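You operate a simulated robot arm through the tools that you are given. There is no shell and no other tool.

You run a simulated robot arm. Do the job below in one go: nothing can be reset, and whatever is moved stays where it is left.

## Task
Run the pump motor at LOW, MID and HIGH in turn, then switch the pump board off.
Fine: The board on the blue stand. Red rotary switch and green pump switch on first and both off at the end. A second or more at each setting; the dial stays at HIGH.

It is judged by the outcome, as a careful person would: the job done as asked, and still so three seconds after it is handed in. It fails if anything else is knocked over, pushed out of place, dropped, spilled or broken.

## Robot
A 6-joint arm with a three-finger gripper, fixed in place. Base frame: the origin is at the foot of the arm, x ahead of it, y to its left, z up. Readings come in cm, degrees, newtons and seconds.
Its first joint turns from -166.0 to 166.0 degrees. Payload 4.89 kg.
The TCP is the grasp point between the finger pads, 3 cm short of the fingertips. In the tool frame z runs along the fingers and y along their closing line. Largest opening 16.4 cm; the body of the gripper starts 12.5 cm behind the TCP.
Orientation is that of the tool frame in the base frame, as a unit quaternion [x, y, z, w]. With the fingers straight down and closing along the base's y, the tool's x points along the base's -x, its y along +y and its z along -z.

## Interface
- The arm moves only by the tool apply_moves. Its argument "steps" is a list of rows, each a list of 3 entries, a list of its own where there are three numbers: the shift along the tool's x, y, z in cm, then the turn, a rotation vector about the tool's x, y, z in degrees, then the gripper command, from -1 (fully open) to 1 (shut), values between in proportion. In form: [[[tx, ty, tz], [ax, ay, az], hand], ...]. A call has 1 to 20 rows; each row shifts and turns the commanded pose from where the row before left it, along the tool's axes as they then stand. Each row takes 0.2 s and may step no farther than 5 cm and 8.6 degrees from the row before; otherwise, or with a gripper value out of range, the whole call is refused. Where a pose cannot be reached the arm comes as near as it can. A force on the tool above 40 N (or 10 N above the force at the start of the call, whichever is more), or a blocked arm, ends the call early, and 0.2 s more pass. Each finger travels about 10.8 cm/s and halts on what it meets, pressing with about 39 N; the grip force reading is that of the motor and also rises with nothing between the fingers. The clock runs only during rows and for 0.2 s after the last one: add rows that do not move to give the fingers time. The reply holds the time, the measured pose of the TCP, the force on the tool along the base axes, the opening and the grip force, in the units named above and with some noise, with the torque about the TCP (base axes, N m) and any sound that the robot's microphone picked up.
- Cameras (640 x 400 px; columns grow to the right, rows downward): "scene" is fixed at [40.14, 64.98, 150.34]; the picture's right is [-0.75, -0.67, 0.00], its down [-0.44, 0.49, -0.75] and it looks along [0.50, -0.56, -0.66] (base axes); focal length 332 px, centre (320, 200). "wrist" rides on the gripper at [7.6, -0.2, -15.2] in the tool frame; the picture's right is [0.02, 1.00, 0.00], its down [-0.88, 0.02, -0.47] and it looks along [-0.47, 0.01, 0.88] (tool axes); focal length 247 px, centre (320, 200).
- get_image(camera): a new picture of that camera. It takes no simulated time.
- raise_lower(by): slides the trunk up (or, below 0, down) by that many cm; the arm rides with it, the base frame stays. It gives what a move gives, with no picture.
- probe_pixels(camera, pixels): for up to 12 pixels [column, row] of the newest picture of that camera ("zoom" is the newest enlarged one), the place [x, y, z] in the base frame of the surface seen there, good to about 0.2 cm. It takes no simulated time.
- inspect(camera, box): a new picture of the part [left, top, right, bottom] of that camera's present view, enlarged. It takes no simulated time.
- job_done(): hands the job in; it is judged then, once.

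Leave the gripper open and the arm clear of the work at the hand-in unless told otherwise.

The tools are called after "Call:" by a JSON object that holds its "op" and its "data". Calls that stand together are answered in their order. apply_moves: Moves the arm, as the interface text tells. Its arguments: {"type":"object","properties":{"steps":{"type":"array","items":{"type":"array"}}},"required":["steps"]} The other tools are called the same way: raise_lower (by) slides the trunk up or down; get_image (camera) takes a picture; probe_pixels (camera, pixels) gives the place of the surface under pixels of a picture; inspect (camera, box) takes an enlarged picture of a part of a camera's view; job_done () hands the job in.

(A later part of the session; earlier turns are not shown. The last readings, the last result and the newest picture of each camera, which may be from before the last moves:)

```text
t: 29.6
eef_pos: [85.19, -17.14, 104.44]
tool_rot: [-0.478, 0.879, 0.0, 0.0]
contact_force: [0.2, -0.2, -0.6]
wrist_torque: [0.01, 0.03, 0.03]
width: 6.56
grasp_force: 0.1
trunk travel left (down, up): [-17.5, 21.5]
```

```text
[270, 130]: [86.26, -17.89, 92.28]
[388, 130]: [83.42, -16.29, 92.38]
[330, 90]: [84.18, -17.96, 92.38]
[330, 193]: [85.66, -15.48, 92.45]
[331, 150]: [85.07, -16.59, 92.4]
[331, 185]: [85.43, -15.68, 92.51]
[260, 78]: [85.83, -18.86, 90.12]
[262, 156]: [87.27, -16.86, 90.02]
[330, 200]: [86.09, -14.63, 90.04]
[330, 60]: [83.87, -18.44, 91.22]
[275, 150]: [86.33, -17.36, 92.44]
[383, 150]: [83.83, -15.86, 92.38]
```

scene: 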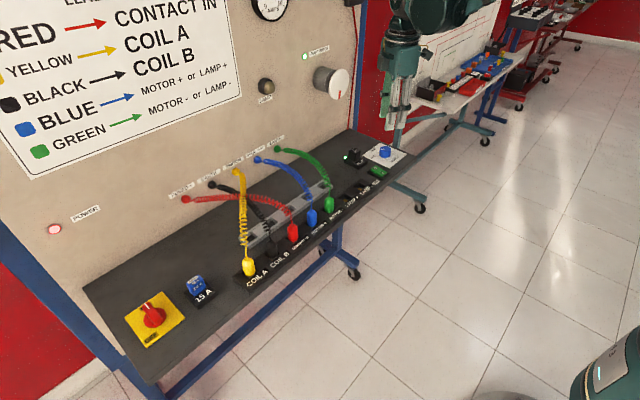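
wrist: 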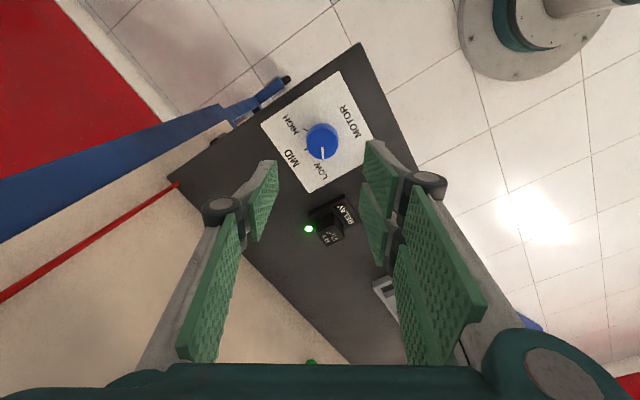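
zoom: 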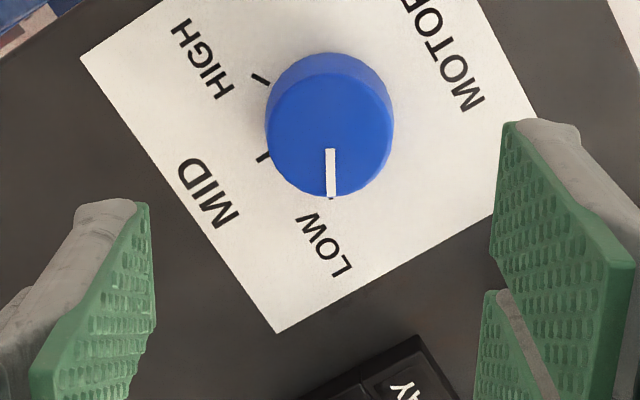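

The knob's centre is at about (84.87, −17.0), with a diameter of 3.3 cm. The ticks are LOW ≈ 60°, MID ≈ 0° and HIGH ≈ −60°. I'll centre, lower to z≈93.7 and close to about 4 cm.

Call:
{"op": "apply_moves", "data": {"steps": [[[0.04, 0.15, 3], [0, 0, 0], 0.2], [[0, 0, 3], [0, 0, 0], 0.2], [[0, 0, 3], [0, 0, 0], 0.2], [[0, 0, 1.7], [0, 0, 0], 0.3], [[0, 0, 0], [0, 0, 0], 0.5], [[0, 0, 0], [0, 0, 0], 0.51], [[0, 0, 0], [0, 0, 0], 0.51]]}}

Call:
{"op": "inspect", "data": {"camera": "wrist", "box": [240, 110, 400, 210]}}

Call:
{"op": "inspect", "data": {"camera": "scene", "box": [340, 120, 436, 180]}}

```text
t: 31.2
eef_pos: [85.13, -17.03, 93.79]
tool_rot: [-0.477, 0.879, 0.001, 0.001]
contact_force: [-0.3, -0.8, -0.4]
wrist_torque: [0.01, -0.03, 0.01]
width: 4.02
grasp_force: 0.1
trunk travel left (down, up): [-17.5, 21.5]
```

```text
4.00 times, centred on (320, 160) of wrist
```

zoom: 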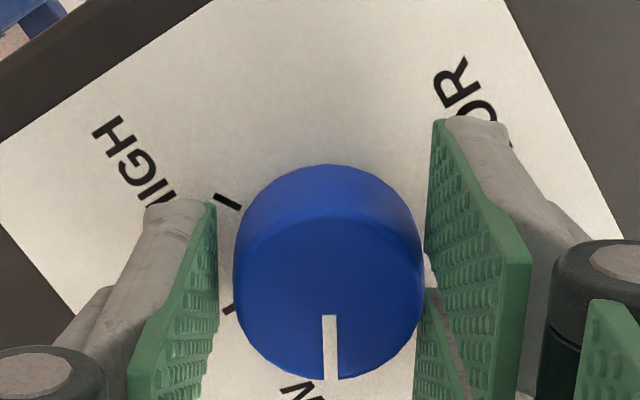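

```text
6.67 times, centred on (388, 150) of scene
```

zoom: 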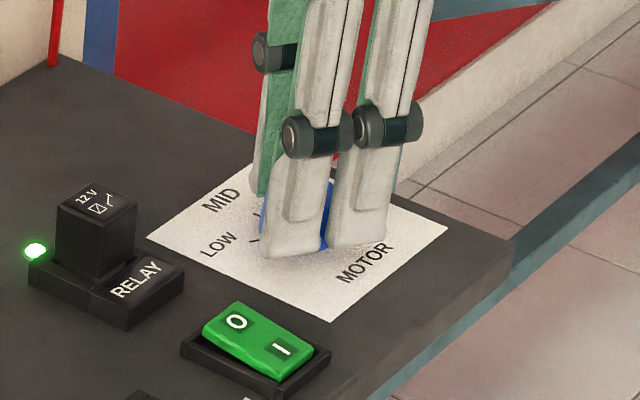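

The right pad is nearly touching while the left has about 0.3 cm of gap. I'll shift about 0.17 cm along tool +y and close gently on the knob.

Call:
{"op": "apply_moves", "data": {"steps": [[[0.08, 0.17, 0], [0, 0, 0], 0.51], [[0, 0, 0], [0, 0, 0], 0.55], [[0, 0, 0], [0, 0, 0], 0.59], [[0, 0, 0], [0, 0, 0], 0.63], [[0, 0, 0], [0, 0, 0], 0.65], [[0, 0, 0], [0, 0, 0], 0.65]]}}

Call:
{"op": "inspect", "data": {"camera": "wrist", "box": [240, 110, 400, 210]}}

```text
t: 32.6
eef_pos: [84.83, -17.2, 93.7]
tool_rot: [-0.477, 0.879, 0.0, 0.001]
contact_force: [2.5, -2.1, -0.6]
wrist_torque: [-0.04, -0.08, 0.0]
width: 3.58
grasp_force: 44.9
trunk travel left (down, up): [-17.5, 21.5]
```

```text
4.00 times, centred on (320, 160) of wrist
```

zoom: 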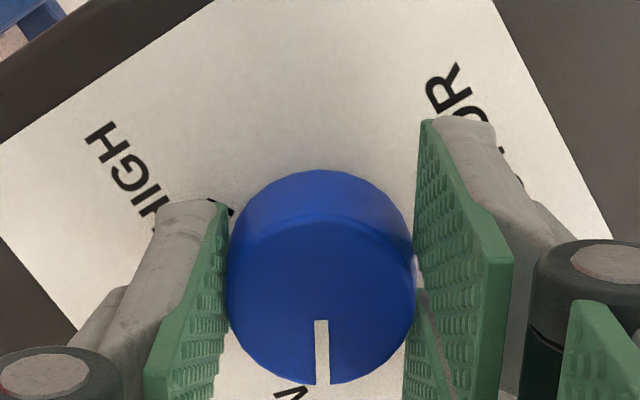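

The knob is held at 3.58 cm and the forces are balanced. I'll turn 20° clockwise as a first check.

Call:
{"op": "apply_moves", "data": {"steps": [[[0, 0, 0], [0, 0, 5], 0.65], [[0, 0, 0], [0, 0, 5], 0.65], [[0, 0, 0], [0, 0, 5], 0.65], [[0, 0, 0], [0, 0, 5], 0.65], [[0, 0, 0], [0, 0, 0], 0.65]]}}

Call:
{"op": "inspect", "data": {"camera": "wrist", "box": [240, 110, 400, 210]}}

```text
t: 33.9
eef_pos: [84.91, -17.06, 93.79]
tool_rot: [-0.316, 0.949, 0.0, 0.0]
contact_force: [-2.5, 1.6, 17.3]
wrist_torque: [0.04, 0.16, -0.01]
width: 3.57
grasp_force: 45.2
trunk travel left (down, up): [-17.5, 21.5]
stopped in row 5: the force on the tool passed its limit at 41 N (the readings are from after the stop); the commanded pose is now the measured one
```

```text
4.00 times, centred on (320, 160) of wrist
```

zoom: 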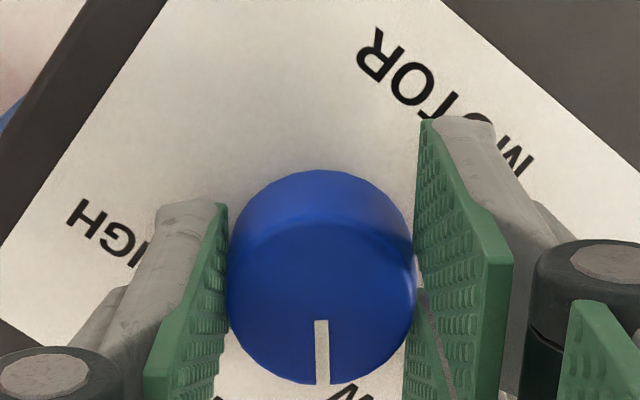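

The dial turned 20° and a force spike then stopped the call. The remaining load is small, mostly 17 N in z. I'll ease up slightly and continue in smaller bites.

Call:
{"op": "apply_moves", "data": {"steps": [[[0, 0, -0.08], [0, 0, 0], 0.65], [[0, 0, 0], [0, 0, 4], 0.65], [[0, 0, 0], [0, 0, 4], 0.65], [[0, 0, 0], [0, 0, 4], 0.65], [[0, 0, 0], [0, 0, 0], 0.65]]}}

```text
t: 35.1
eef_pos: [84.92, -17.01, 93.75]
tool_rot: [-0.216, 0.976, 0.0, 0.0]
contact_force: [-5.4, 6.2, 4.8]
wrist_torque: [0.17, 0.25, 0.03]
width: 3.57
grasp_force: 44.9
trunk travel left (down, up): [-17.5, 21.5]
```

Forces are low now at yaw 25°. I'll continue another 14°.

Call:
{"op": "apply_moves", "data": {"steps": [[[0, 0, 0], [0, 0, 4], 0.65], [[0, 0, 0], [0, 0, 4], 0.65], [[0, 0, 0], [0, 0, 3], 0.65], [[0, 0, 0], [0, 0, 3], 0.65], [[0, 0, 0], [0, 0, 0], 0.65]]}}

```text
t: 36.3
eef_pos: [84.86, -17.11, 93.74]
tool_rot: [-0.095, 0.995, 0.0, -0.001]
contact_force: [-25.8, 8.1, -13.8]
wrist_torque: [0.02, 0.73, 0.02]
width: 3.58
grasp_force: 45.0
trunk travel left (down, up): [-17.5, 21.5]
```

Side load is −26 N in x, so I'll correct 0.1 cm and turn the last 14° to MID.

Call:
{"op": "apply_moves", "data": {"steps": [[[0.1, 0.03, 0.04], [0, 0, 0], 0.65], [[0, 0, 0], [0, 0, 4], 0.65], [[0, 0, 0], [0, 0, 4], 0.65], [[0, 0, 0], [0, 0, 3], 0.65], [[0, 0, 0], [0, 0, 3], 0.65], [[0, 0, 0], [0, 0, 0], 0.65]]}}

Call:
{"op": "inspect", "data": {"camera": "wrist", "box": [240, 110, 400, 210]}}

Call:
{"op": "inspect", "data": {"camera": "scene", "box": [230, 0, 390, 100]}}

```text
t: 37.7
eef_pos: [84.97, -17.0, 93.86]
tool_rot: [0.027, 1.0, 0.0, 0.0]
contact_force: [6.1, 9.0, 9.3]
wrist_torque: [0.26, -0.89, -0.01]
width: 3.55
grasp_force: 45.3
trunk travel left (down, up): [-17.5, 21.5]
```

```text
4.00 times, centred on (320, 160) of wrist
```

zoom: 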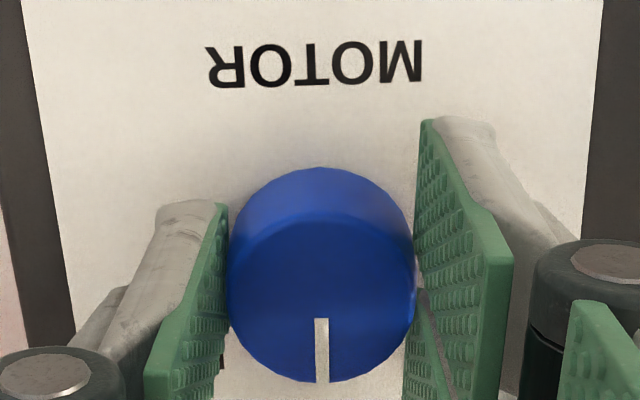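

```text
4.00 times, centred on (310, 50) of scene
```

zoom: 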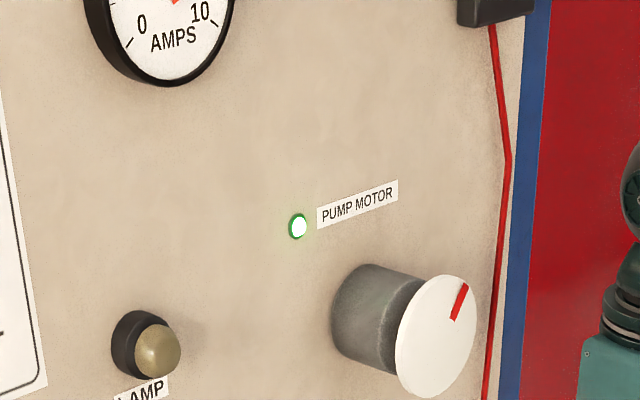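

I'm at yaw −3°, so about 60° turned. I'll check the mark's direction and the ammeter before waiting.

Call:
{"op": "inspect", "data": {"camera": "wrist", "box": [240, 110, 400, 210]}}

Call:
{"op": "probe_pixels", "data": {"camera": "zoom", "pixels": [[321, 322], [321, 350], [322, 378], [235, 280], [408, 280]]}}

Call:
{"op": "inspect", "data": {"camera": "scene", "box": [236, 0, 300, 40]}}

Call:
{"op": "inspect", "data": {"camera": "scene", "box": [340, 120, 436, 180]}}

```text
4.00 times, centred on (320, 160) of wrist
```

zoom: 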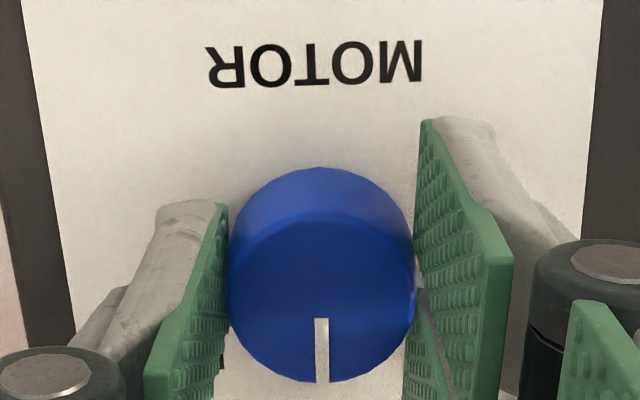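

```text
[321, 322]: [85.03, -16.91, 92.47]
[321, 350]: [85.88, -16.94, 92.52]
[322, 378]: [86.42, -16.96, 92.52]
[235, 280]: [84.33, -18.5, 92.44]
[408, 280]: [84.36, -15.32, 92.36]
```

```text
10.00 times, centred on (268, 20) of scene
```

zoom: 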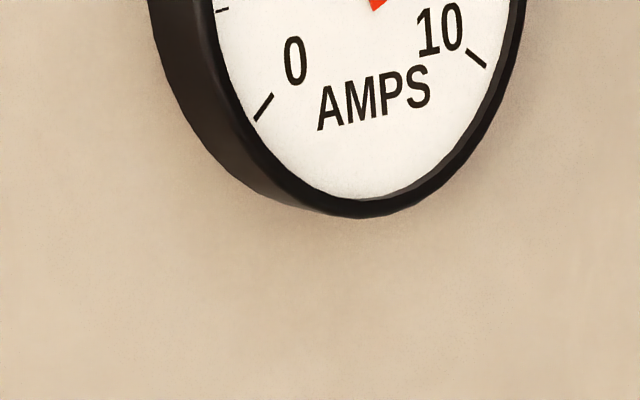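

```text
6.67 times, centred on (388, 150) of scene
```

zoom: 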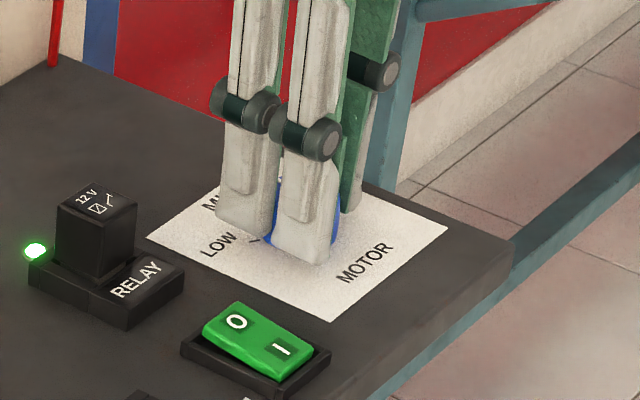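

The mark lies along +x within about 2° of the MID tick. I'll open the fingers to leave the dial free and wait about 2 seconds at MID.

Call:
{"op": "apply_moves", "data": {"steps": [[[0, 0, 0], [0, 0, 0], 0.5], [[0, 0, 0], [0, 0, 0], 0.4], [[0, 0, -2], [0, 0, 0], 0.4], [[0, 0, -3], [0, 0, 0], 0.4], [[0, 0, 0], [0, 0, 0], 0.4], [[0, 0, 0], [0, 0, 0], 0.4], [[0, 0, 0], [0, 0, 0], 0.4], [[0, 0, 0], [0, 0, 0], 0.4], [[0, 0, 0], [0, 0, 0], 0.4]]}}

Call:
{"op": "inspect", "data": {"camera": "wrist", "box": [240, 110, 400, 210]}}

Call:
{"op": "inspect", "data": {"camera": "scene", "box": [230, 0, 390, 100]}}

```text
t: 39.7
eef_pos: [84.84, -17.05, 98.75]
tool_rot: [0.028, 1.0, 0.001, 0.0]
contact_force: [-0.2, 0.5, -0.6]
wrist_torque: [-0.01, 0.02, -0.04]
width: 4.89
grasp_force: 0.1
trunk travel left (down, up): [-17.5, 21.5]
```

```text
4.00 times, centred on (320, 160) of wrist
```

zoom: 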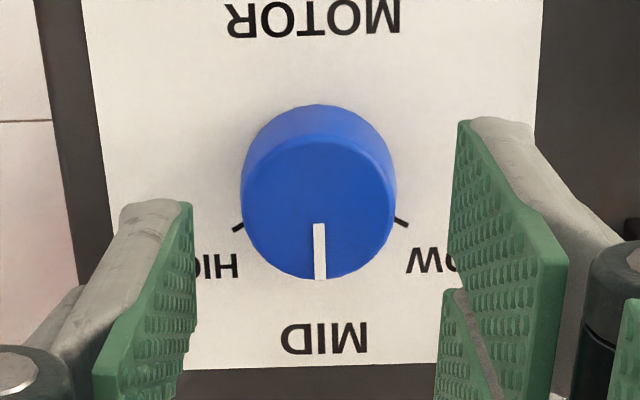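

```text
4.00 times, centred on (310, 50) of scene
```

zoom: 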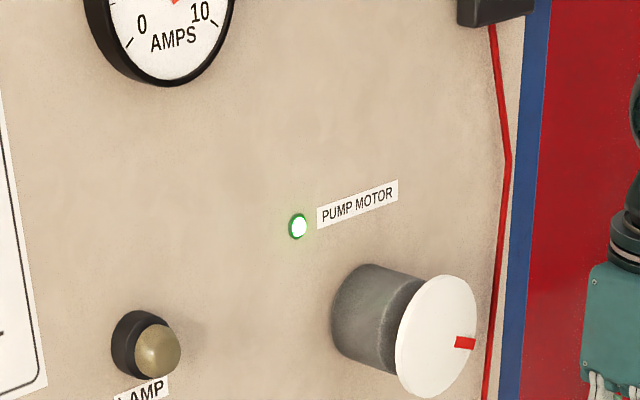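

The dial sits at MID, the motor is still turning, and it has had more than a second there. I'll go back down, grip again and turn on toward HIGH.

Call:
{"op": "apply_moves", "data": {"steps": [[[0, 0, 2.5], [0, 0, 0], 0.4], [[0, 0, 2.45], [0, 0, 0], 0.45], [[0, 0, 0], [0, 0, 0], 0.5], [[0, 0, 0], [0, 0, 0], 0.55], [[0, 0, 0], [0, 0, 0], 0.6], [[0, 0, 0], [0, 0, 0], 0.65], [[0, 0, 0], [0, 0, 0], 0.65]]}}

```text
t: 41.3
eef_pos: [85.13, -16.99, 93.9]
tool_rot: [0.028, 1.0, 0.0, 0.0]
contact_force: [-5.1, 19.4, -5.1]
wrist_torque: [0.56, 0.06, -0.02]
width: 3.57
grasp_force: 44.9
trunk travel left (down, up): [-17.5, 21.5]
```

The knob is gripped with a 19 N load in y. I'll shift 0.1 cm to relieve it and turn 15°.

Call:
{"op": "apply_moves", "data": {"steps": [[[0.05, 0.1, 0], [0, 0, 0], 0.65], [[0, 0, 0], [0, 0, 5], 0.65], [[0, 0, 0], [0, 0, 5], 0.65], [[0, 0, 0], [0, 0, 5], 0.65], [[0, 0, 0], [0, 0, 0], 0.65]]}}

```text
t: 42.5
eef_pos: [85.05, -17.08, 93.83]
tool_rot: [0.157, 0.988, -0.001, 0.002]
contact_force: [2.9, 1.5, 5.2]
wrist_torque: [0.23, 0.39, 0.0]
width: 3.53
grasp_force: 44.9
trunk travel left (down, up): [-17.5, 21.5]
stopped in row 5: the force on the tool passed its limit at 41 N (the readings are from after the stop); the commanded pose is now the measured one
```

The tool is at yaw −18° and the forces have relaxed. I'll continue in 12–15° bites toward −61°.

Call:
{"op": "apply_moves", "data": {"steps": [[[0, 0, 0], [0, 0, 4], 0.65], [[0, 0, 0], [0, 0, 4], 0.65], [[0, 0, 0], [0, 0, 4], 0.65], [[0, 0, 0], [0, 0, 0], 0.65]]}}

```text
t: 43.5
eef_pos: [84.97, -16.93, 93.84]
tool_rot: [0.26, 0.966, 0.0, 0.002]
contact_force: [15.9, 4.6, 16.5]
wrist_torque: [0.39, -0.2, 0.02]
width: 3.57
grasp_force: 45.1
trunk travel left (down, up): [-17.5, 21.5]
```

Call:
{"op": "apply_moves", "data": {"steps": [[[-0.06, 0.03, -0.06], [0, 0, 0], 0.65], [[0, 0, 0], [0, 0, 4], 0.65], [[0, 0, 0], [0, 0, 4], 0.65], [[0, 0, 0], [0, 0, 4], 0.65], [[0, 0, 0], [0, 0, 4], 0.65], [[0, 0, 0], [0, 0, 0], 0.65]]}}

Call:
{"op": "inspect", "data": {"camera": "wrist", "box": [240, 110, 400, 210]}}

```text
t: 44.9
eef_pos: [84.89, -16.99, 93.79]
tool_rot: [0.393, 0.92, 0.0, 0.001]
contact_force: [-16.7, 8.2, -9.4]
wrist_torque: [0.44, 0.77, -0.01]
width: 3.56
grasp_force: 45.3
trunk travel left (down, up): [-17.5, 21.5]
```

```text
4.00 times, centred on (320, 160) of wrist
```

zoom: 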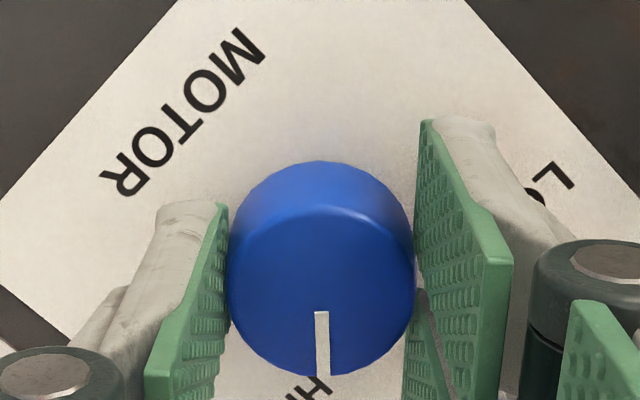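

I'm at yaw −46° and HIGH is coming up under the mark. I'll finish the last 15°.

Call:
{"op": "apply_moves", "data": {"steps": [[[0.06, -0.02, 0.03], [0, 0, 0], 0.65], [[0, 0, 0], [0, 0, 4], 0.65], [[0, 0, 0], [0, 0, 4], 0.65], [[0, 0, 0], [0, 0, 4], 0.65], [[0, 0, 0], [0, 0, 3], 0.65], [[0, 0, 0], [0, 0, 0], 0.65]]}}

Call:
{"op": "inspect", "data": {"camera": "wrist", "box": [240, 110, 400, 210]}}

Call:
{"op": "probe_pixels", "data": {"camera": "zoom", "pixels": [[321, 320], [322, 345], [322, 370]]}}

```text
t: 46.2
eef_pos: [85.03, -17.05, 93.9]
tool_rot: [0.509, 0.86, 0.0, 0.001]
contact_force: [-23.6, 7.2, -18.5]
wrist_torque: [-0.04, 0.57, 0.0]
width: 3.54
grasp_force: 44.8
trunk travel left (down, up): [-17.5, 21.5]
```

```text
4.00 times, centred on (320, 160) of wrist
```

zoom: 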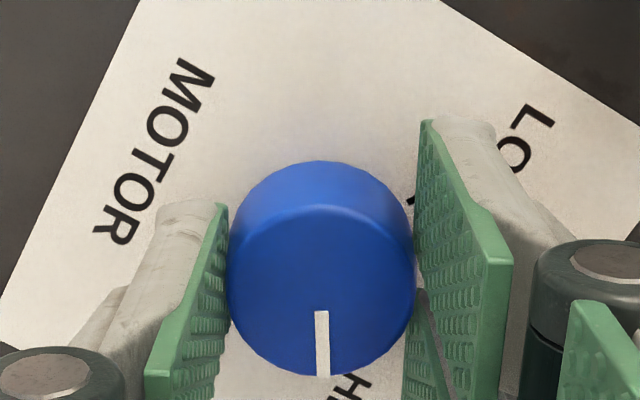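

```text
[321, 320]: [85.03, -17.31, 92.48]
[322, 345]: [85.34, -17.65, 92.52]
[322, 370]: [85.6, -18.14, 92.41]
```

The tool is at −61° and the mark is close to HIGH. I'll release, rise and check it against the tick.

Call:
{"op": "apply_moves", "data": {"steps": [[[0, 0, 0], [0, 0, 0], 0.5], [[0, 0, 0], [0, 0, 0], 0.4], [[0, 0, -2], [0, 0, 0], 0.4], [[0, 0, -4], [0, 0, 0], 0.4], [[0, 0, 0], [0, 0, 0], 0.4], [[0, 0, 0], [0, 0, 0], 0.4], [[0, 0, 0], [0, 0, 0], 0.4], [[0, 0, 0], [0, 0, 0], 0.4]]}}

Call:
{"op": "inspect", "data": {"camera": "wrist", "box": [240, 110, 400, 210]}}

Call:
{"op": "inspect", "data": {"camera": "scene", "box": [230, 0, 390, 100]}}

```text
t: 48.0
eef_pos: [85.12, -17.06, 99.94]
tool_rot: [0.508, 0.861, 0.0, 0.001]
contact_force: [0.3, -0.4, 0.0]
wrist_torque: [0.01, 0.01, -0.01]
width: 4.93
grasp_force: 0.0
trunk travel left (down, up): [-17.5, 21.5]
```

```text
4.00 times, centred on (320, 160) of wrist
```

zoom: 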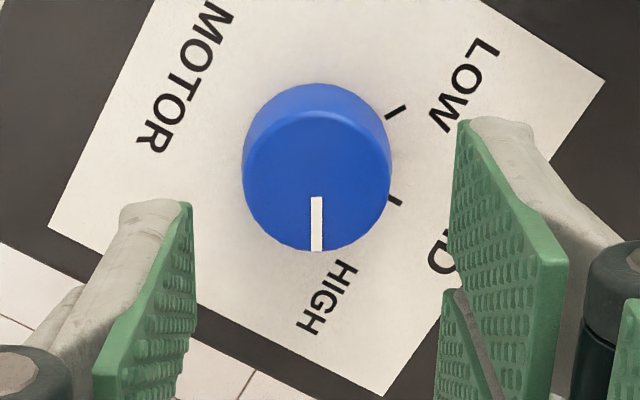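

```text
4.00 times, centred on (310, 50) of scene
```

zoom: 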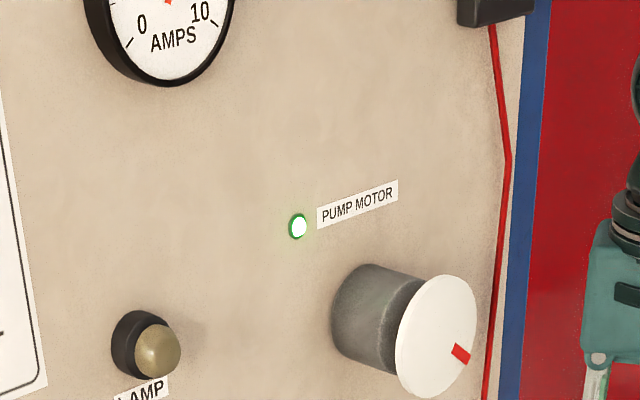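

Call:
{"op": "inspect", "data": {"camera": "wrist", "box": [280, 120, 360, 190]}}

Call:
{"op": "probe_pixels", "data": {"camera": "zoom", "pixels": [[287, 300], [287, 340], [287, 390]]}}

Call:
{"op": "inspect", "data": {"camera": "scene", "box": [340, 120, 436, 180]}}

```text
5.71 times, centred on (320, 155) of wrist
```

zoom: 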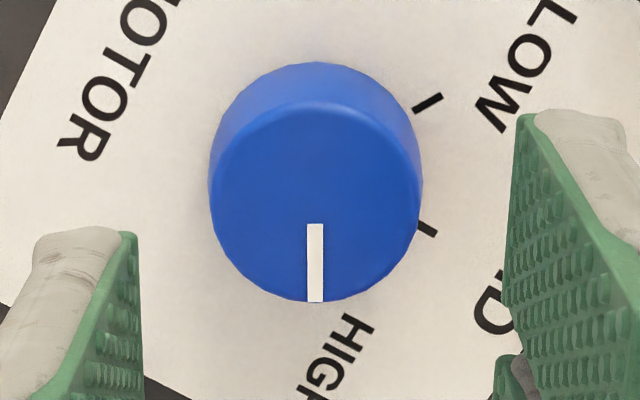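

```text
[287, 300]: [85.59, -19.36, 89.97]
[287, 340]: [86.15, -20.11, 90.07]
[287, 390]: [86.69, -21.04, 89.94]
```

```text
6.67 times, centred on (388, 150) of scene
```

zoom: 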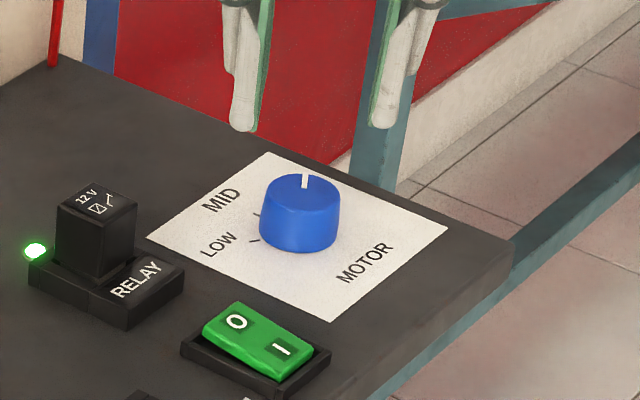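

The dial's mark lies on HIGH, at about −62° and matching the tick. The motor has run there for well over a second. I'll rise, turn the tool back to 0° yaw, close the fingers and go above the rocker's O end.

Call:
{"op": "apply_moves", "data": {"steps": [[[0, 0, -4], [0, 0, 0], 0.5], [[0, 0, -4], [0, 0, 0], 0.6], [[0, 0, 0], [0, 0, -7.65], 0.8], [[0, 0, 0], [0, 0, -7.65], 1], [[0, 0, 0], [0, 0, -7.65], 1], [[0, 0, 0], [0, 0, -7.65], 1], [[0, 0, 0], [0, 0, -7.65], 1], [[0, 0, 0], [0, 0, -7.65], 1], [[0, 0, 0], [0, 0, -7.65], 1], [[0, 0, 0], [0, 0, -7.65], 1], [[0.97, 3.38, 0], [0, 0, 0], 1], [[0.97, 3.38, 0], [0, 0, 0], 1], [[0.97, 3.38, 0], [0, 0, 0], 1], [[0, 0, 4], [0, 0, 0], 1], [[0, 0, 4], [0, 0, 0], 1], [[0, 0, 0], [0, 0, 0], 1], [[0, 0, 0], [0, 0, 0], 1]]}}

Call:
{"op": "get_image", "data": {"camera": "wrist"}}

Call:
{"op": "get_image", "data": {"camera": "scene"}}

Call:
{"op": "inspect", "data": {"camera": "scene", "box": [340, 120, 436, 180]}}

```text
t: 51.6
eef_pos: [82.22, -6.72, 99.93]
tool_rot: [-0.001, 1.0, 0.0, 0.001]
contact_force: [0.3, -1.1, -1.0]
wrist_torque: [0.01, 0.08, 0.01]
width: 0.02
grasp_force: 39.1
trunk travel left (down, up): [-17.5, 21.5]
```

```text
taken
```

wrist: 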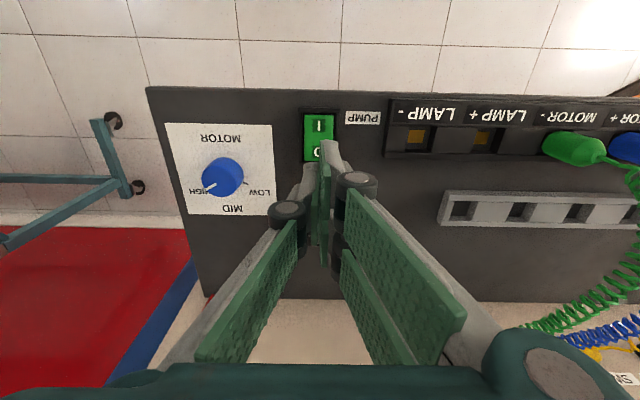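

```text
taken
```

scene: 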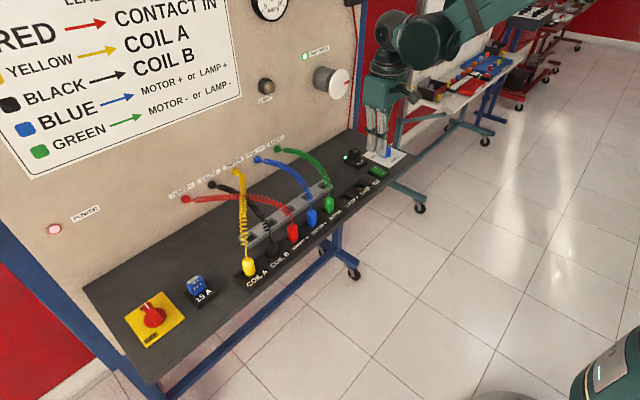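

```text
6.67 times, centred on (388, 150) of scene
```

zoom: 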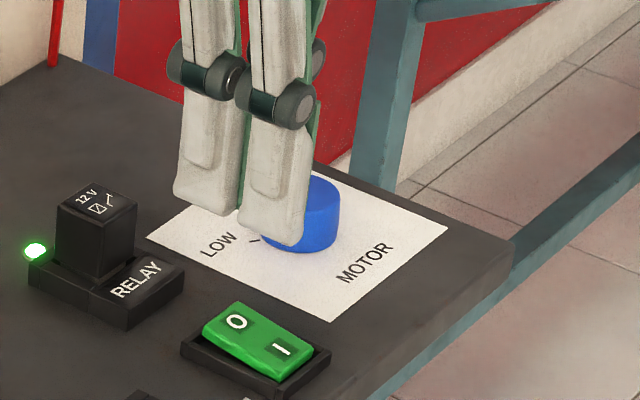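

The dial stays at HIGH and the arm is just above the rocker at (82.2, −6.7, 99.9). I'll tilt 8° the other way so the wall-side edge leads, and lower to just above the O end.

Call:
{"op": "apply_moves", "data": {"steps": [[[0, -0.13, 0], [0, 8, 0], 1], [[-0.278, 0, 1.98], [0, 0, 0], 1], [[-0.25, 0, 1.78], [0, 0, 0], 1], [[-0.13, 0, 0.9], [0, 0, 0], 1], [[0, 0, 0], [0, 0, 0], 1]]}}

Call:
{"op": "inspect", "data": {"camera": "scene", "box": [340, 135, 420, 185]}}

Call:
{"op": "inspect", "data": {"camera": "wrist", "box": [240, 110, 400, 210]}}

```text
t: 52.9
eef_pos: [82.05, -6.97, 95.12]
tool_rot: [-0.002, 0.998, 0.0, -0.069]
contact_force: [1.1, 0.8, -0.2]
wrist_torque: [-0.02, 0.01, -0.02]
width: 0.0
grasp_force: 39.5
trunk travel left (down, up): [-17.5, 21.5]
```

```text
8.00 times, centred on (380, 160) of scene
```

zoom: 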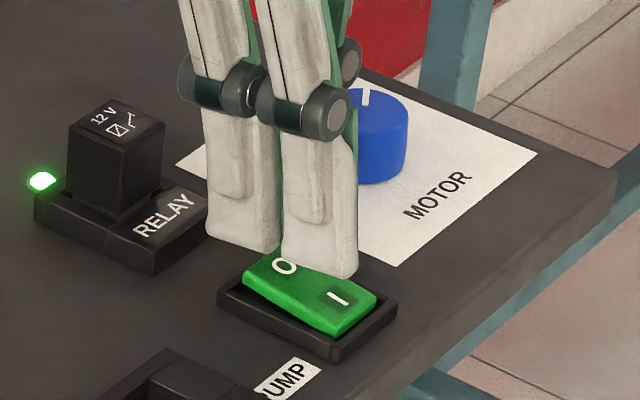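

```text
4.00 times, centred on (320, 160) of wrist
```

zoom: 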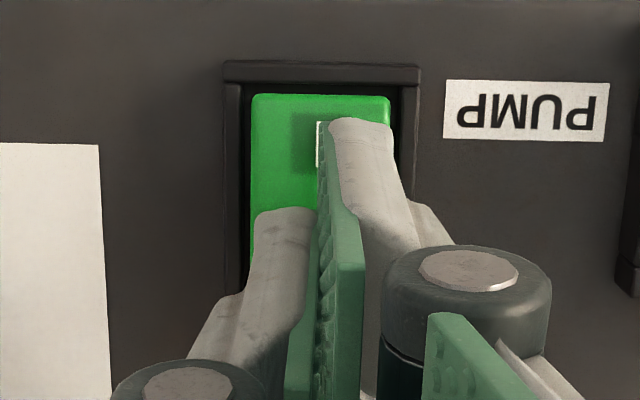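

I now notice the gripper has a pair of finger pads on the +y side, so the tip is wide along x. I'll shift 0.5 cm toward −x to keep the leading edge off the switch frame, then press in small steps.

Call:
{"op": "apply_moves", "data": {"steps": [[[0.495, 0, 0.07], [0, 0, 0], 1], [[-0.021, 0, 0.149], [0, 0, 0], 1], [[-0.021, 0, 0.149], [0, 0, 0], 1], [[-0.021, 0, 0.149], [0, 0, 0], 1], [[-0.021, 0, 0.149], [0, 0, 0], 1], [[0, 0, 0], [0, 0, 0], 1]]}}

Call:
{"op": "inspect", "data": {"camera": "scene", "box": [340, 135, 420, 185]}}

```text
t: 54.2
eef_pos: [81.5, -7.13, 94.47]
tool_rot: [-0.001, 0.998, 0.0, -0.07]
contact_force: [1.4, 0.3, 1.6]
wrist_torque: [-0.01, -0.01, 0.01]
width: 0.01
grasp_force: 39.1
trunk travel left (down, up): [-17.5, 21.5]
```

```text
8.00 times, centred on (380, 160) of scene
```

zoom: 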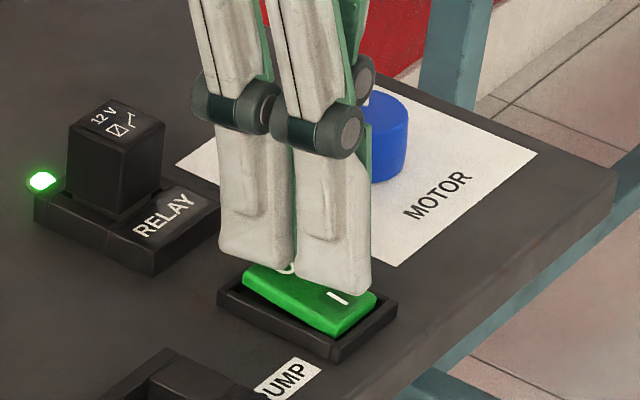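

The tip is just touching and the LED is still lit. I'll press a bit further.

Call:
{"op": "apply_moves", "data": {"steps": [[[-0.017, 0, 0.12], [0, 0, 0], 1], [[-0.017, 0, 0.12], [0, 0, 0], 1], [[-0.017, 0, 0.12], [0, 0, 0], 1], [[0, 0, 0], [0, 0, 0], 1]]}}

Call:
{"op": "inspect", "data": {"camera": "scene", "box": [340, 135, 420, 185]}}

```text
t: 55.2
eef_pos: [81.6, -7.1, 94.16]
tool_rot: [-0.001, 0.998, 0.0, -0.069]
contact_force: [0.1, 0.0, -0.1]
wrist_torque: [0.02, 0.01, 0.01]
width: 0.03
grasp_force: 38.4
trunk travel left (down, up): [-17.5, 21.5]
```

```text
8.00 times, centred on (380, 160) of scene
```

zoom: 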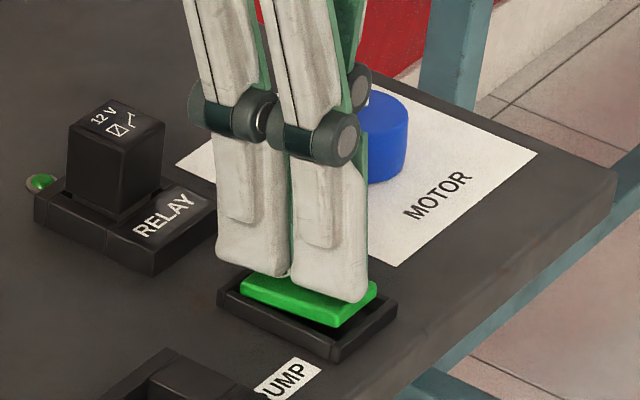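

The relay LED has gone dark and the rocker flipped back to O. I'll retreat upward, level the tool and check.

Call:
{"op": "apply_moves", "data": {"steps": [[[0.28, 0, -1.98], [0, 0, 0], 1], [[0.56, 0, -3.96], [0, 0, 0], 1], [[0.56, 0, -3.96], [0, 0, 0], 1], [[0.42, 0, -2.97], [0, -8, 0], 0.8], [[0, 0, -4], [0, 0, 0], 0.5], [[0, 0, -4], [0, 0, 0], 0.5], [[0, 0, 0], [0, 0, 0], 0.5]]}}

Call:
{"op": "inspect", "data": {"camera": "scene", "box": [340, 135, 420, 185]}}

Call:
{"op": "inspect", "data": {"camera": "scene", "box": [230, 0, 390, 100]}}

Call:
{"op": "get_image", "data": {"camera": "scene"}}

```text
t: 56.9
eef_pos: [81.42, -7.08, 115.11]
tool_rot: [-0.001, 1.0, 0.0, 0.002]
contact_force: [-0.2, 0.1, 0.7]
wrist_torque: [-0.01, -0.07, -0.03]
width: 4.07
grasp_force: 0.1
trunk travel left (down, up): [-17.5, 21.5]
```

```text
8.00 times, centred on (380, 160) of scene
```

zoom: 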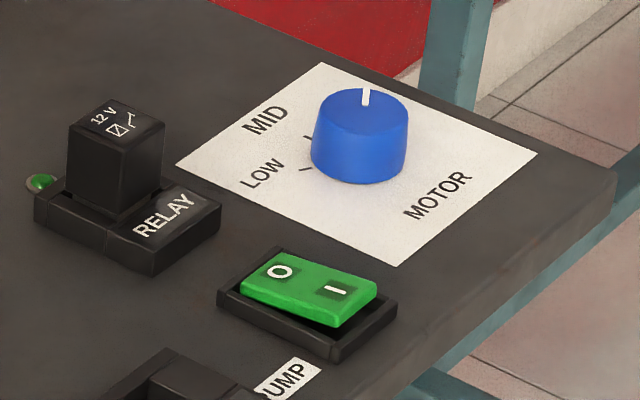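

```text
4.00 times, centred on (310, 50) of scene
```

zoom: 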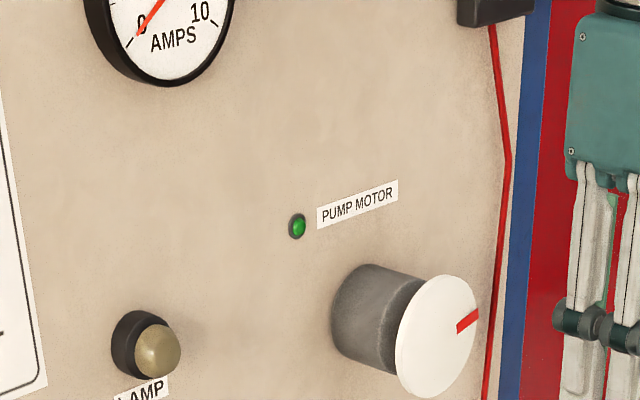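

```text
taken
```

scene: 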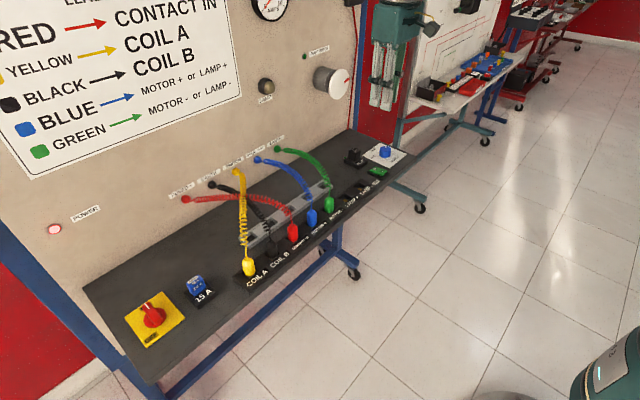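

The rocker is off, the ammeter reads 0, the motor has stopped and the dial is at HIGH. The red switch remains, and POWER is still lit. I'll cross back over at z≈117 to above it.

Call:
{"op": "apply_moves", "data": {"steps": [[[0, 0, -2.5], [0, 0, 0], 0.5], [[-0.31, 4.57, 0], [0, 0, 0], 0.5], [[-0.31, 4.57, 0], [0, 0, 0], 0.5], [[-0.31, 4.57, 0], [0, 0, 0], 0.5], [[-0.31, 4.57, 0], [0, 0, 0], 0.5], [[-0.31, 4.57, 0], [0, 0, 0], 0.5], [[-0.31, 4.57, 0], [0, 0, 0], 0.5], [[-0.31, 4.57, 0], [0, 0, 0], 0.5], [[-0.31, 4.57, 0], [0, 0, 0], 0.5], [[-0.31, 4.57, 0], [0, 0, 0], 0.5], [[-0.31, 4.57, 0], [0, 0, 0], 0.5], [[-0.31, 4.57, 0], [0, 0, 0], 0.5], [[-0.31, 4.57, 0], [0, 0, 0], 0.5], [[-0.31, 4.57, 0], [0, 0, 0], 0.5], [[-0.31, 4.57, 0], [0, 0, 0], 0.5], [[-0.31, 4.57, 0], [0, 0, 0], 0.5], [[0, 0, 4], [0, 0, 0], 0.5], [[0, 0, 4], [0, 0, 0], 0.5], [[0, 0, 0], [0, 0, 0], 0.5]]}}

Call:
{"op": "get_image", "data": {"camera": "wrist"}}

Call:
{"op": "get_image", "data": {"camera": "scene"}}

```text
t: 60.9
eef_pos: [86.19, 61.72, 109.68]
tool_rot: [-0.001, 1.0, -0.001, 0.001]
contact_force: [1.2, -0.1, -1.0]
wrist_torque: [-0.03, 0.06, -0.02]
width: 4.08
grasp_force: 0.1
trunk travel left (down, up): [-17.5, 21.5]
```

```text
taken
```

wrist: 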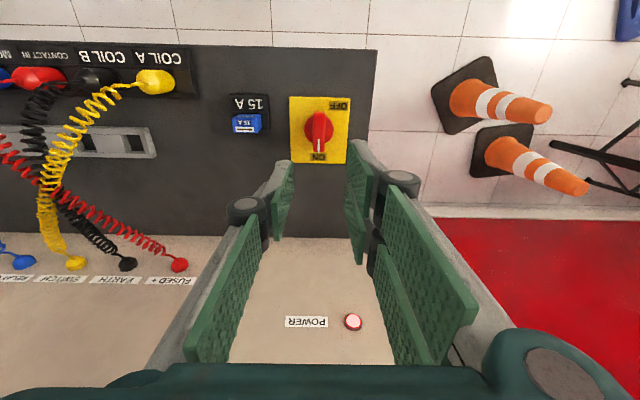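

```text
taken
```

scene: 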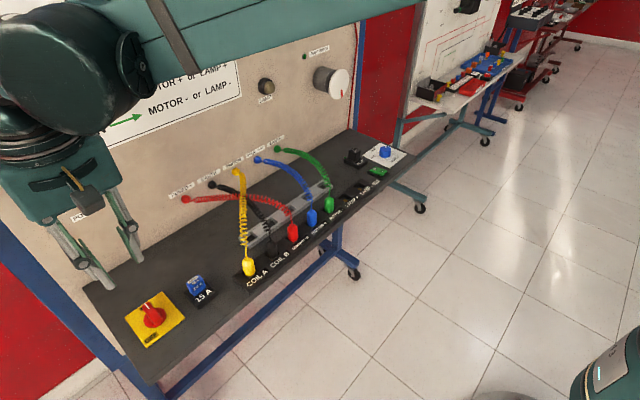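

I'm above the red handle, which points to +x at ON. I'll lower around it and close partway to check the centring.

Call:
{"op": "apply_moves", "data": {"steps": [[[0.1, -0.15, 4], [0, 0, 0], 0.5], [[0, 0, 4], [0, 0, 0], 0.5], [[0, 0, 4], [0, 0, 0], 0.5], [[0, 0, 2.9], [0, 0, 0], 0.5], [[0, 0, 0], [0, 0, 0], 0.7], [[0, 0, 0], [0, 0, 0], 0.76], [[0, 0, 0], [0, 0, 0], 0.76]]}}

Call:
{"op": "inspect", "data": {"camera": "wrist", "box": [240, 110, 400, 210]}}

Call:
{"op": "inspect", "data": {"camera": "scene", "box": [230, 0, 390, 100]}}

```text
t: 62.5
eef_pos: [85.72, 61.17, 94.33]
tool_rot: [0.0, 1.0, 0.0, 0.0]
contact_force: [-1.0, 5.4, -1.0]
wrist_torque: [0.15, 0.07, -0.01]
width: 2.19
grasp_force: 3.1
trunk travel left (down, up): [-17.5, 21.5]
```

```text
4.00 times, centred on (320, 160) of wrist
```

zoom: 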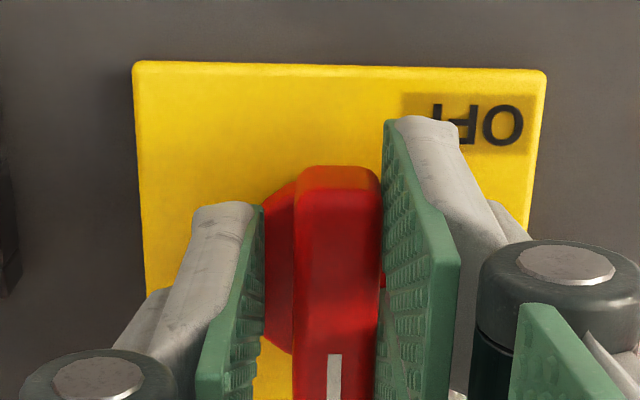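

```text
4.00 times, centred on (310, 50) of scene
```

zoom: 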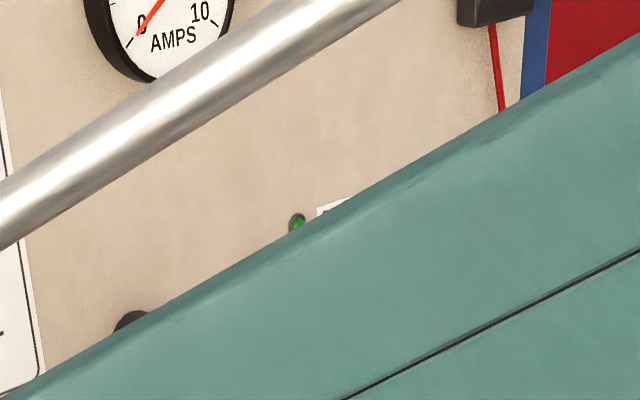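

I've ended up about 0.35 cm off at (85.72, 61.17, 94.33), and the right pad is touching. I'll shift +x 0.35, +y 0.33 and up 0.3, then close.

Call:
{"op": "apply_moves", "data": {"steps": [[[-0.34, 0.33, -0.3], [0, 0, 0], 0.7], [[0, 0, 0], [0, 0, 0], 0.76], [[0, 0, 0], [0, 0, 0], 0.76]]}}

Call:
{"op": "inspect", "data": {"camera": "wrist", "box": [240, 110, 400, 210]}}

```text
t: 63.2
eef_pos: [86.18, 61.49, 94.85]
tool_rot: [-0.001, 1.0, 0.0, 0.002]
contact_force: [0.0, -0.1, -0.5]
wrist_torque: [-0.01, -0.01, -0.02]
width: 1.94
grasp_force: 0.0
trunk travel left (down, up): [-17.5, 21.5]
```

```text
4.00 times, centred on (320, 160) of wrist
```

zoom: 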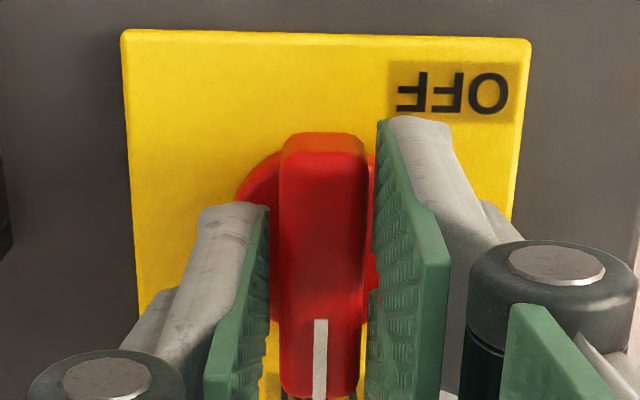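

Now it's centred. I'll lower 0.15 cm, close to grip, and start turning counter-clockwise toward OFF.

Call:
{"op": "apply_moves", "data": {"steps": [[[0.05, 0, 0.12], [0, 0, 0], 0.8], [[0, 0, 0], [0, 0, 0], 0.84], [[0, 0, 0], [0, 0, 0], 0.87], [[0, 0, 0], [0, 0, 0], 0.87]]}}

```text
t: 64.2
eef_pos: [86.22, 61.55, 94.84]
tool_rot: [-0.001, 1.0, -0.001, 0.001]
contact_force: [-4.0, -7.4, -3.1]
wrist_torque: [-0.19, 0.3, 0.02]
width: 1.56
grasp_force: 45.0
trunk travel left (down, up): [-17.5, 21.5]
```

Call:
{"op": "apply_moves", "data": {"steps": [[[0.05, -0.03, 0], [0, 0, -4], 0.87], [[0, 0, 0], [0, 0, -5], 0.87], [[0, 0, 0], [0, 0, -5], 0.87], [[0, 0, 0], [0, 0, 0], 0.87]]}}

```text
t: 65.2
eef_pos: [86.14, 61.53, 94.84]
tool_rot: [-0.122, 0.993, -0.001, 0.001]
contact_force: [-20.5, -21.7, -21.5]
wrist_torque: [-0.47, 0.21, 0.06]
width: 1.6
grasp_force: 45.4
trunk travel left (down, up): [-17.5, 21.5]
```

It has turned 14° and the loads are about −20 N on each axis. I'll correct 0.1 cm each way and turn 15° more.

Call:
{"op": "apply_moves", "data": {"steps": [[[0.12, -0.07, 0.08], [0, 0, 0], 0.87], [[0, 0, 0], [0, 0, -5], 0.87], [[0, 0, 0], [0, 0, -5], 0.87], [[0, 0, 0], [0, 0, -5], 0.87], [[0, 0, 0], [0, 0, 0], 0.87]]}}

```text
t: 66.5
eef_pos: [86.08, 61.58, 94.88]
tool_rot: [-0.251, 0.968, 0.0, 0.002]
contact_force: [-13.7, -17.8, -24.0]
wrist_torque: [-0.55, 0.46, 0.03]
width: 1.56
grasp_force: 45.4
trunk travel left (down, up): [-17.5, 21.5]
```

Call:
{"op": "apply_moves", "data": {"steps": [[[0.09, -0.04, 0.1], [0, 0, 0], 0.87], [[0, 0, 0], [0, 0, -5], 0.87], [[0, 0, 0], [0, 0, -5], 0.87], [[0, 0, 0], [0, 0, -5], 0.87], [[0, 0, 0], [0, 0, 0], 0.87]]}}

```text
t: 67.7
eef_pos: [86.05, 61.63, 94.9]
tool_rot: [-0.375, 0.927, 0.0, 0.002]
contact_force: [24.2, 20.4, 25.4]
wrist_torque: [0.62, -0.71, 0.01]
width: 1.58
grasp_force: 45.6
trunk travel left (down, up): [-17.5, 21.5]
```

I'm at 44°. The loads have changed sign, so I'll ease back 0.08 cm and continue.

Call:
{"op": "apply_moves", "data": {"steps": [[[-0.1, 0, -0.07], [0, 0, 0], 0.87], [[0, 0, 0], [0, 0, -5], 0.87], [[0, 0, 0], [0, 0, -5], 0.87], [[0, 0, 0], [0, 0, -5], 0.87], [[0, 0, 0], [0, 0, 0], 0.87]]}}

```text
t: 68.8
eef_pos: [86.06, 61.55, 94.72]
tool_rot: [-0.494, 0.87, 0.001, 0.0]
contact_force: [-1.2, 17.6, 7.9]
wrist_torque: [1.45, -0.5, 0.0]
width: 1.59
grasp_force: 45.1
trunk travel left (down, up): [-17.5, 21.5]
```

Call:
{"op": "apply_moves", "data": {"steps": [[[-0.05, 0.03, -0.02], [0, 0, 0], 0.87], [[0, 0, 0], [0, 0, -5], 0.87], [[0, 0, 0], [0, 0, -5], 0.87], [[0, 0, 0], [0, 0, -5], 0.87], [[0, 0, 0], [0, 0, 0], 0.87]]}}

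Call:
{"op": "inspect", "data": {"camera": "wrist", "box": [240, 110, 400, 210]}}

Call:
{"op": "inspect", "data": {"camera": "scene", "box": [0, 200, 160, 300]}}

```text
t: 70.0
eef_pos: [86.03, 61.67, 94.85]
tool_rot: [-0.603, 0.798, -0.001, 0.001]
contact_force: [-27.2, -1.3, -14.6]
wrist_torque: [-0.07, 0.66, -0.06]
width: 1.58
grasp_force: 44.6
trunk travel left (down, up): [-17.5, 21.5]
```

```text
4.00 times, centred on (320, 160) of wrist
```

zoom: 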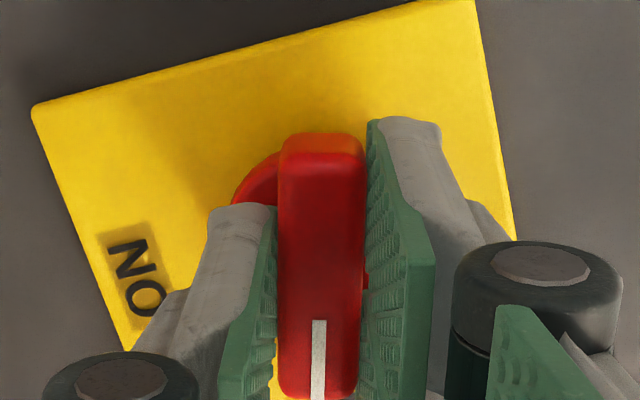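

```text
4.00 times, centred on (80, 250) of scene
```

zoom: 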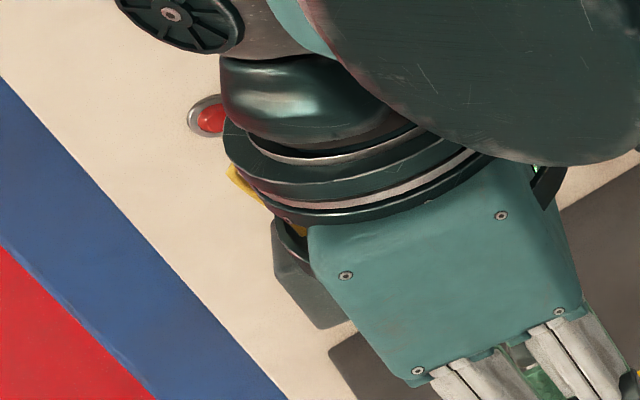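

POWER is out. I'll turn the last 16° back to the starting position, with a small x correction.

Call:
{"op": "apply_moves", "data": {"steps": [[[0.03, 0.09, 0.05], [0, 0, 0], 0.87], [[0, 0, 0], [0, 0, -5], 0.87], [[0, 0, 0], [0, 0, -5], 0.87], [[0, 0, 0], [0, 0, -5.5], 0.87], [[0, 0, 0], [0, 0, 0], 0.87]]}}

Call:
{"op": "inspect", "data": {"camera": "wrist", "box": [240, 110, 400, 210]}}

```text
t: 71.2
eef_pos: [85.98, 61.65, 94.82]
tool_rot: [-0.704, 0.71, -0.001, 0.001]
contact_force: [-16.5, 5.8, -3.6]
wrist_torque: [1.28, 0.45, 0.02]
width: 1.6
grasp_force: 44.9
trunk travel left (down, up): [-17.5, 21.5]
```

```text
4.00 times, centred on (320, 160) of wrist
```

zoom: 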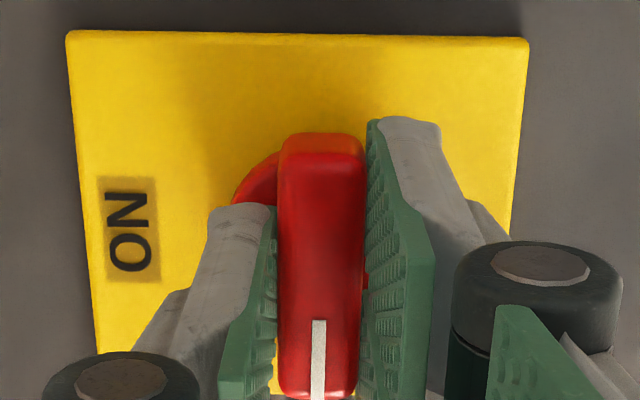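

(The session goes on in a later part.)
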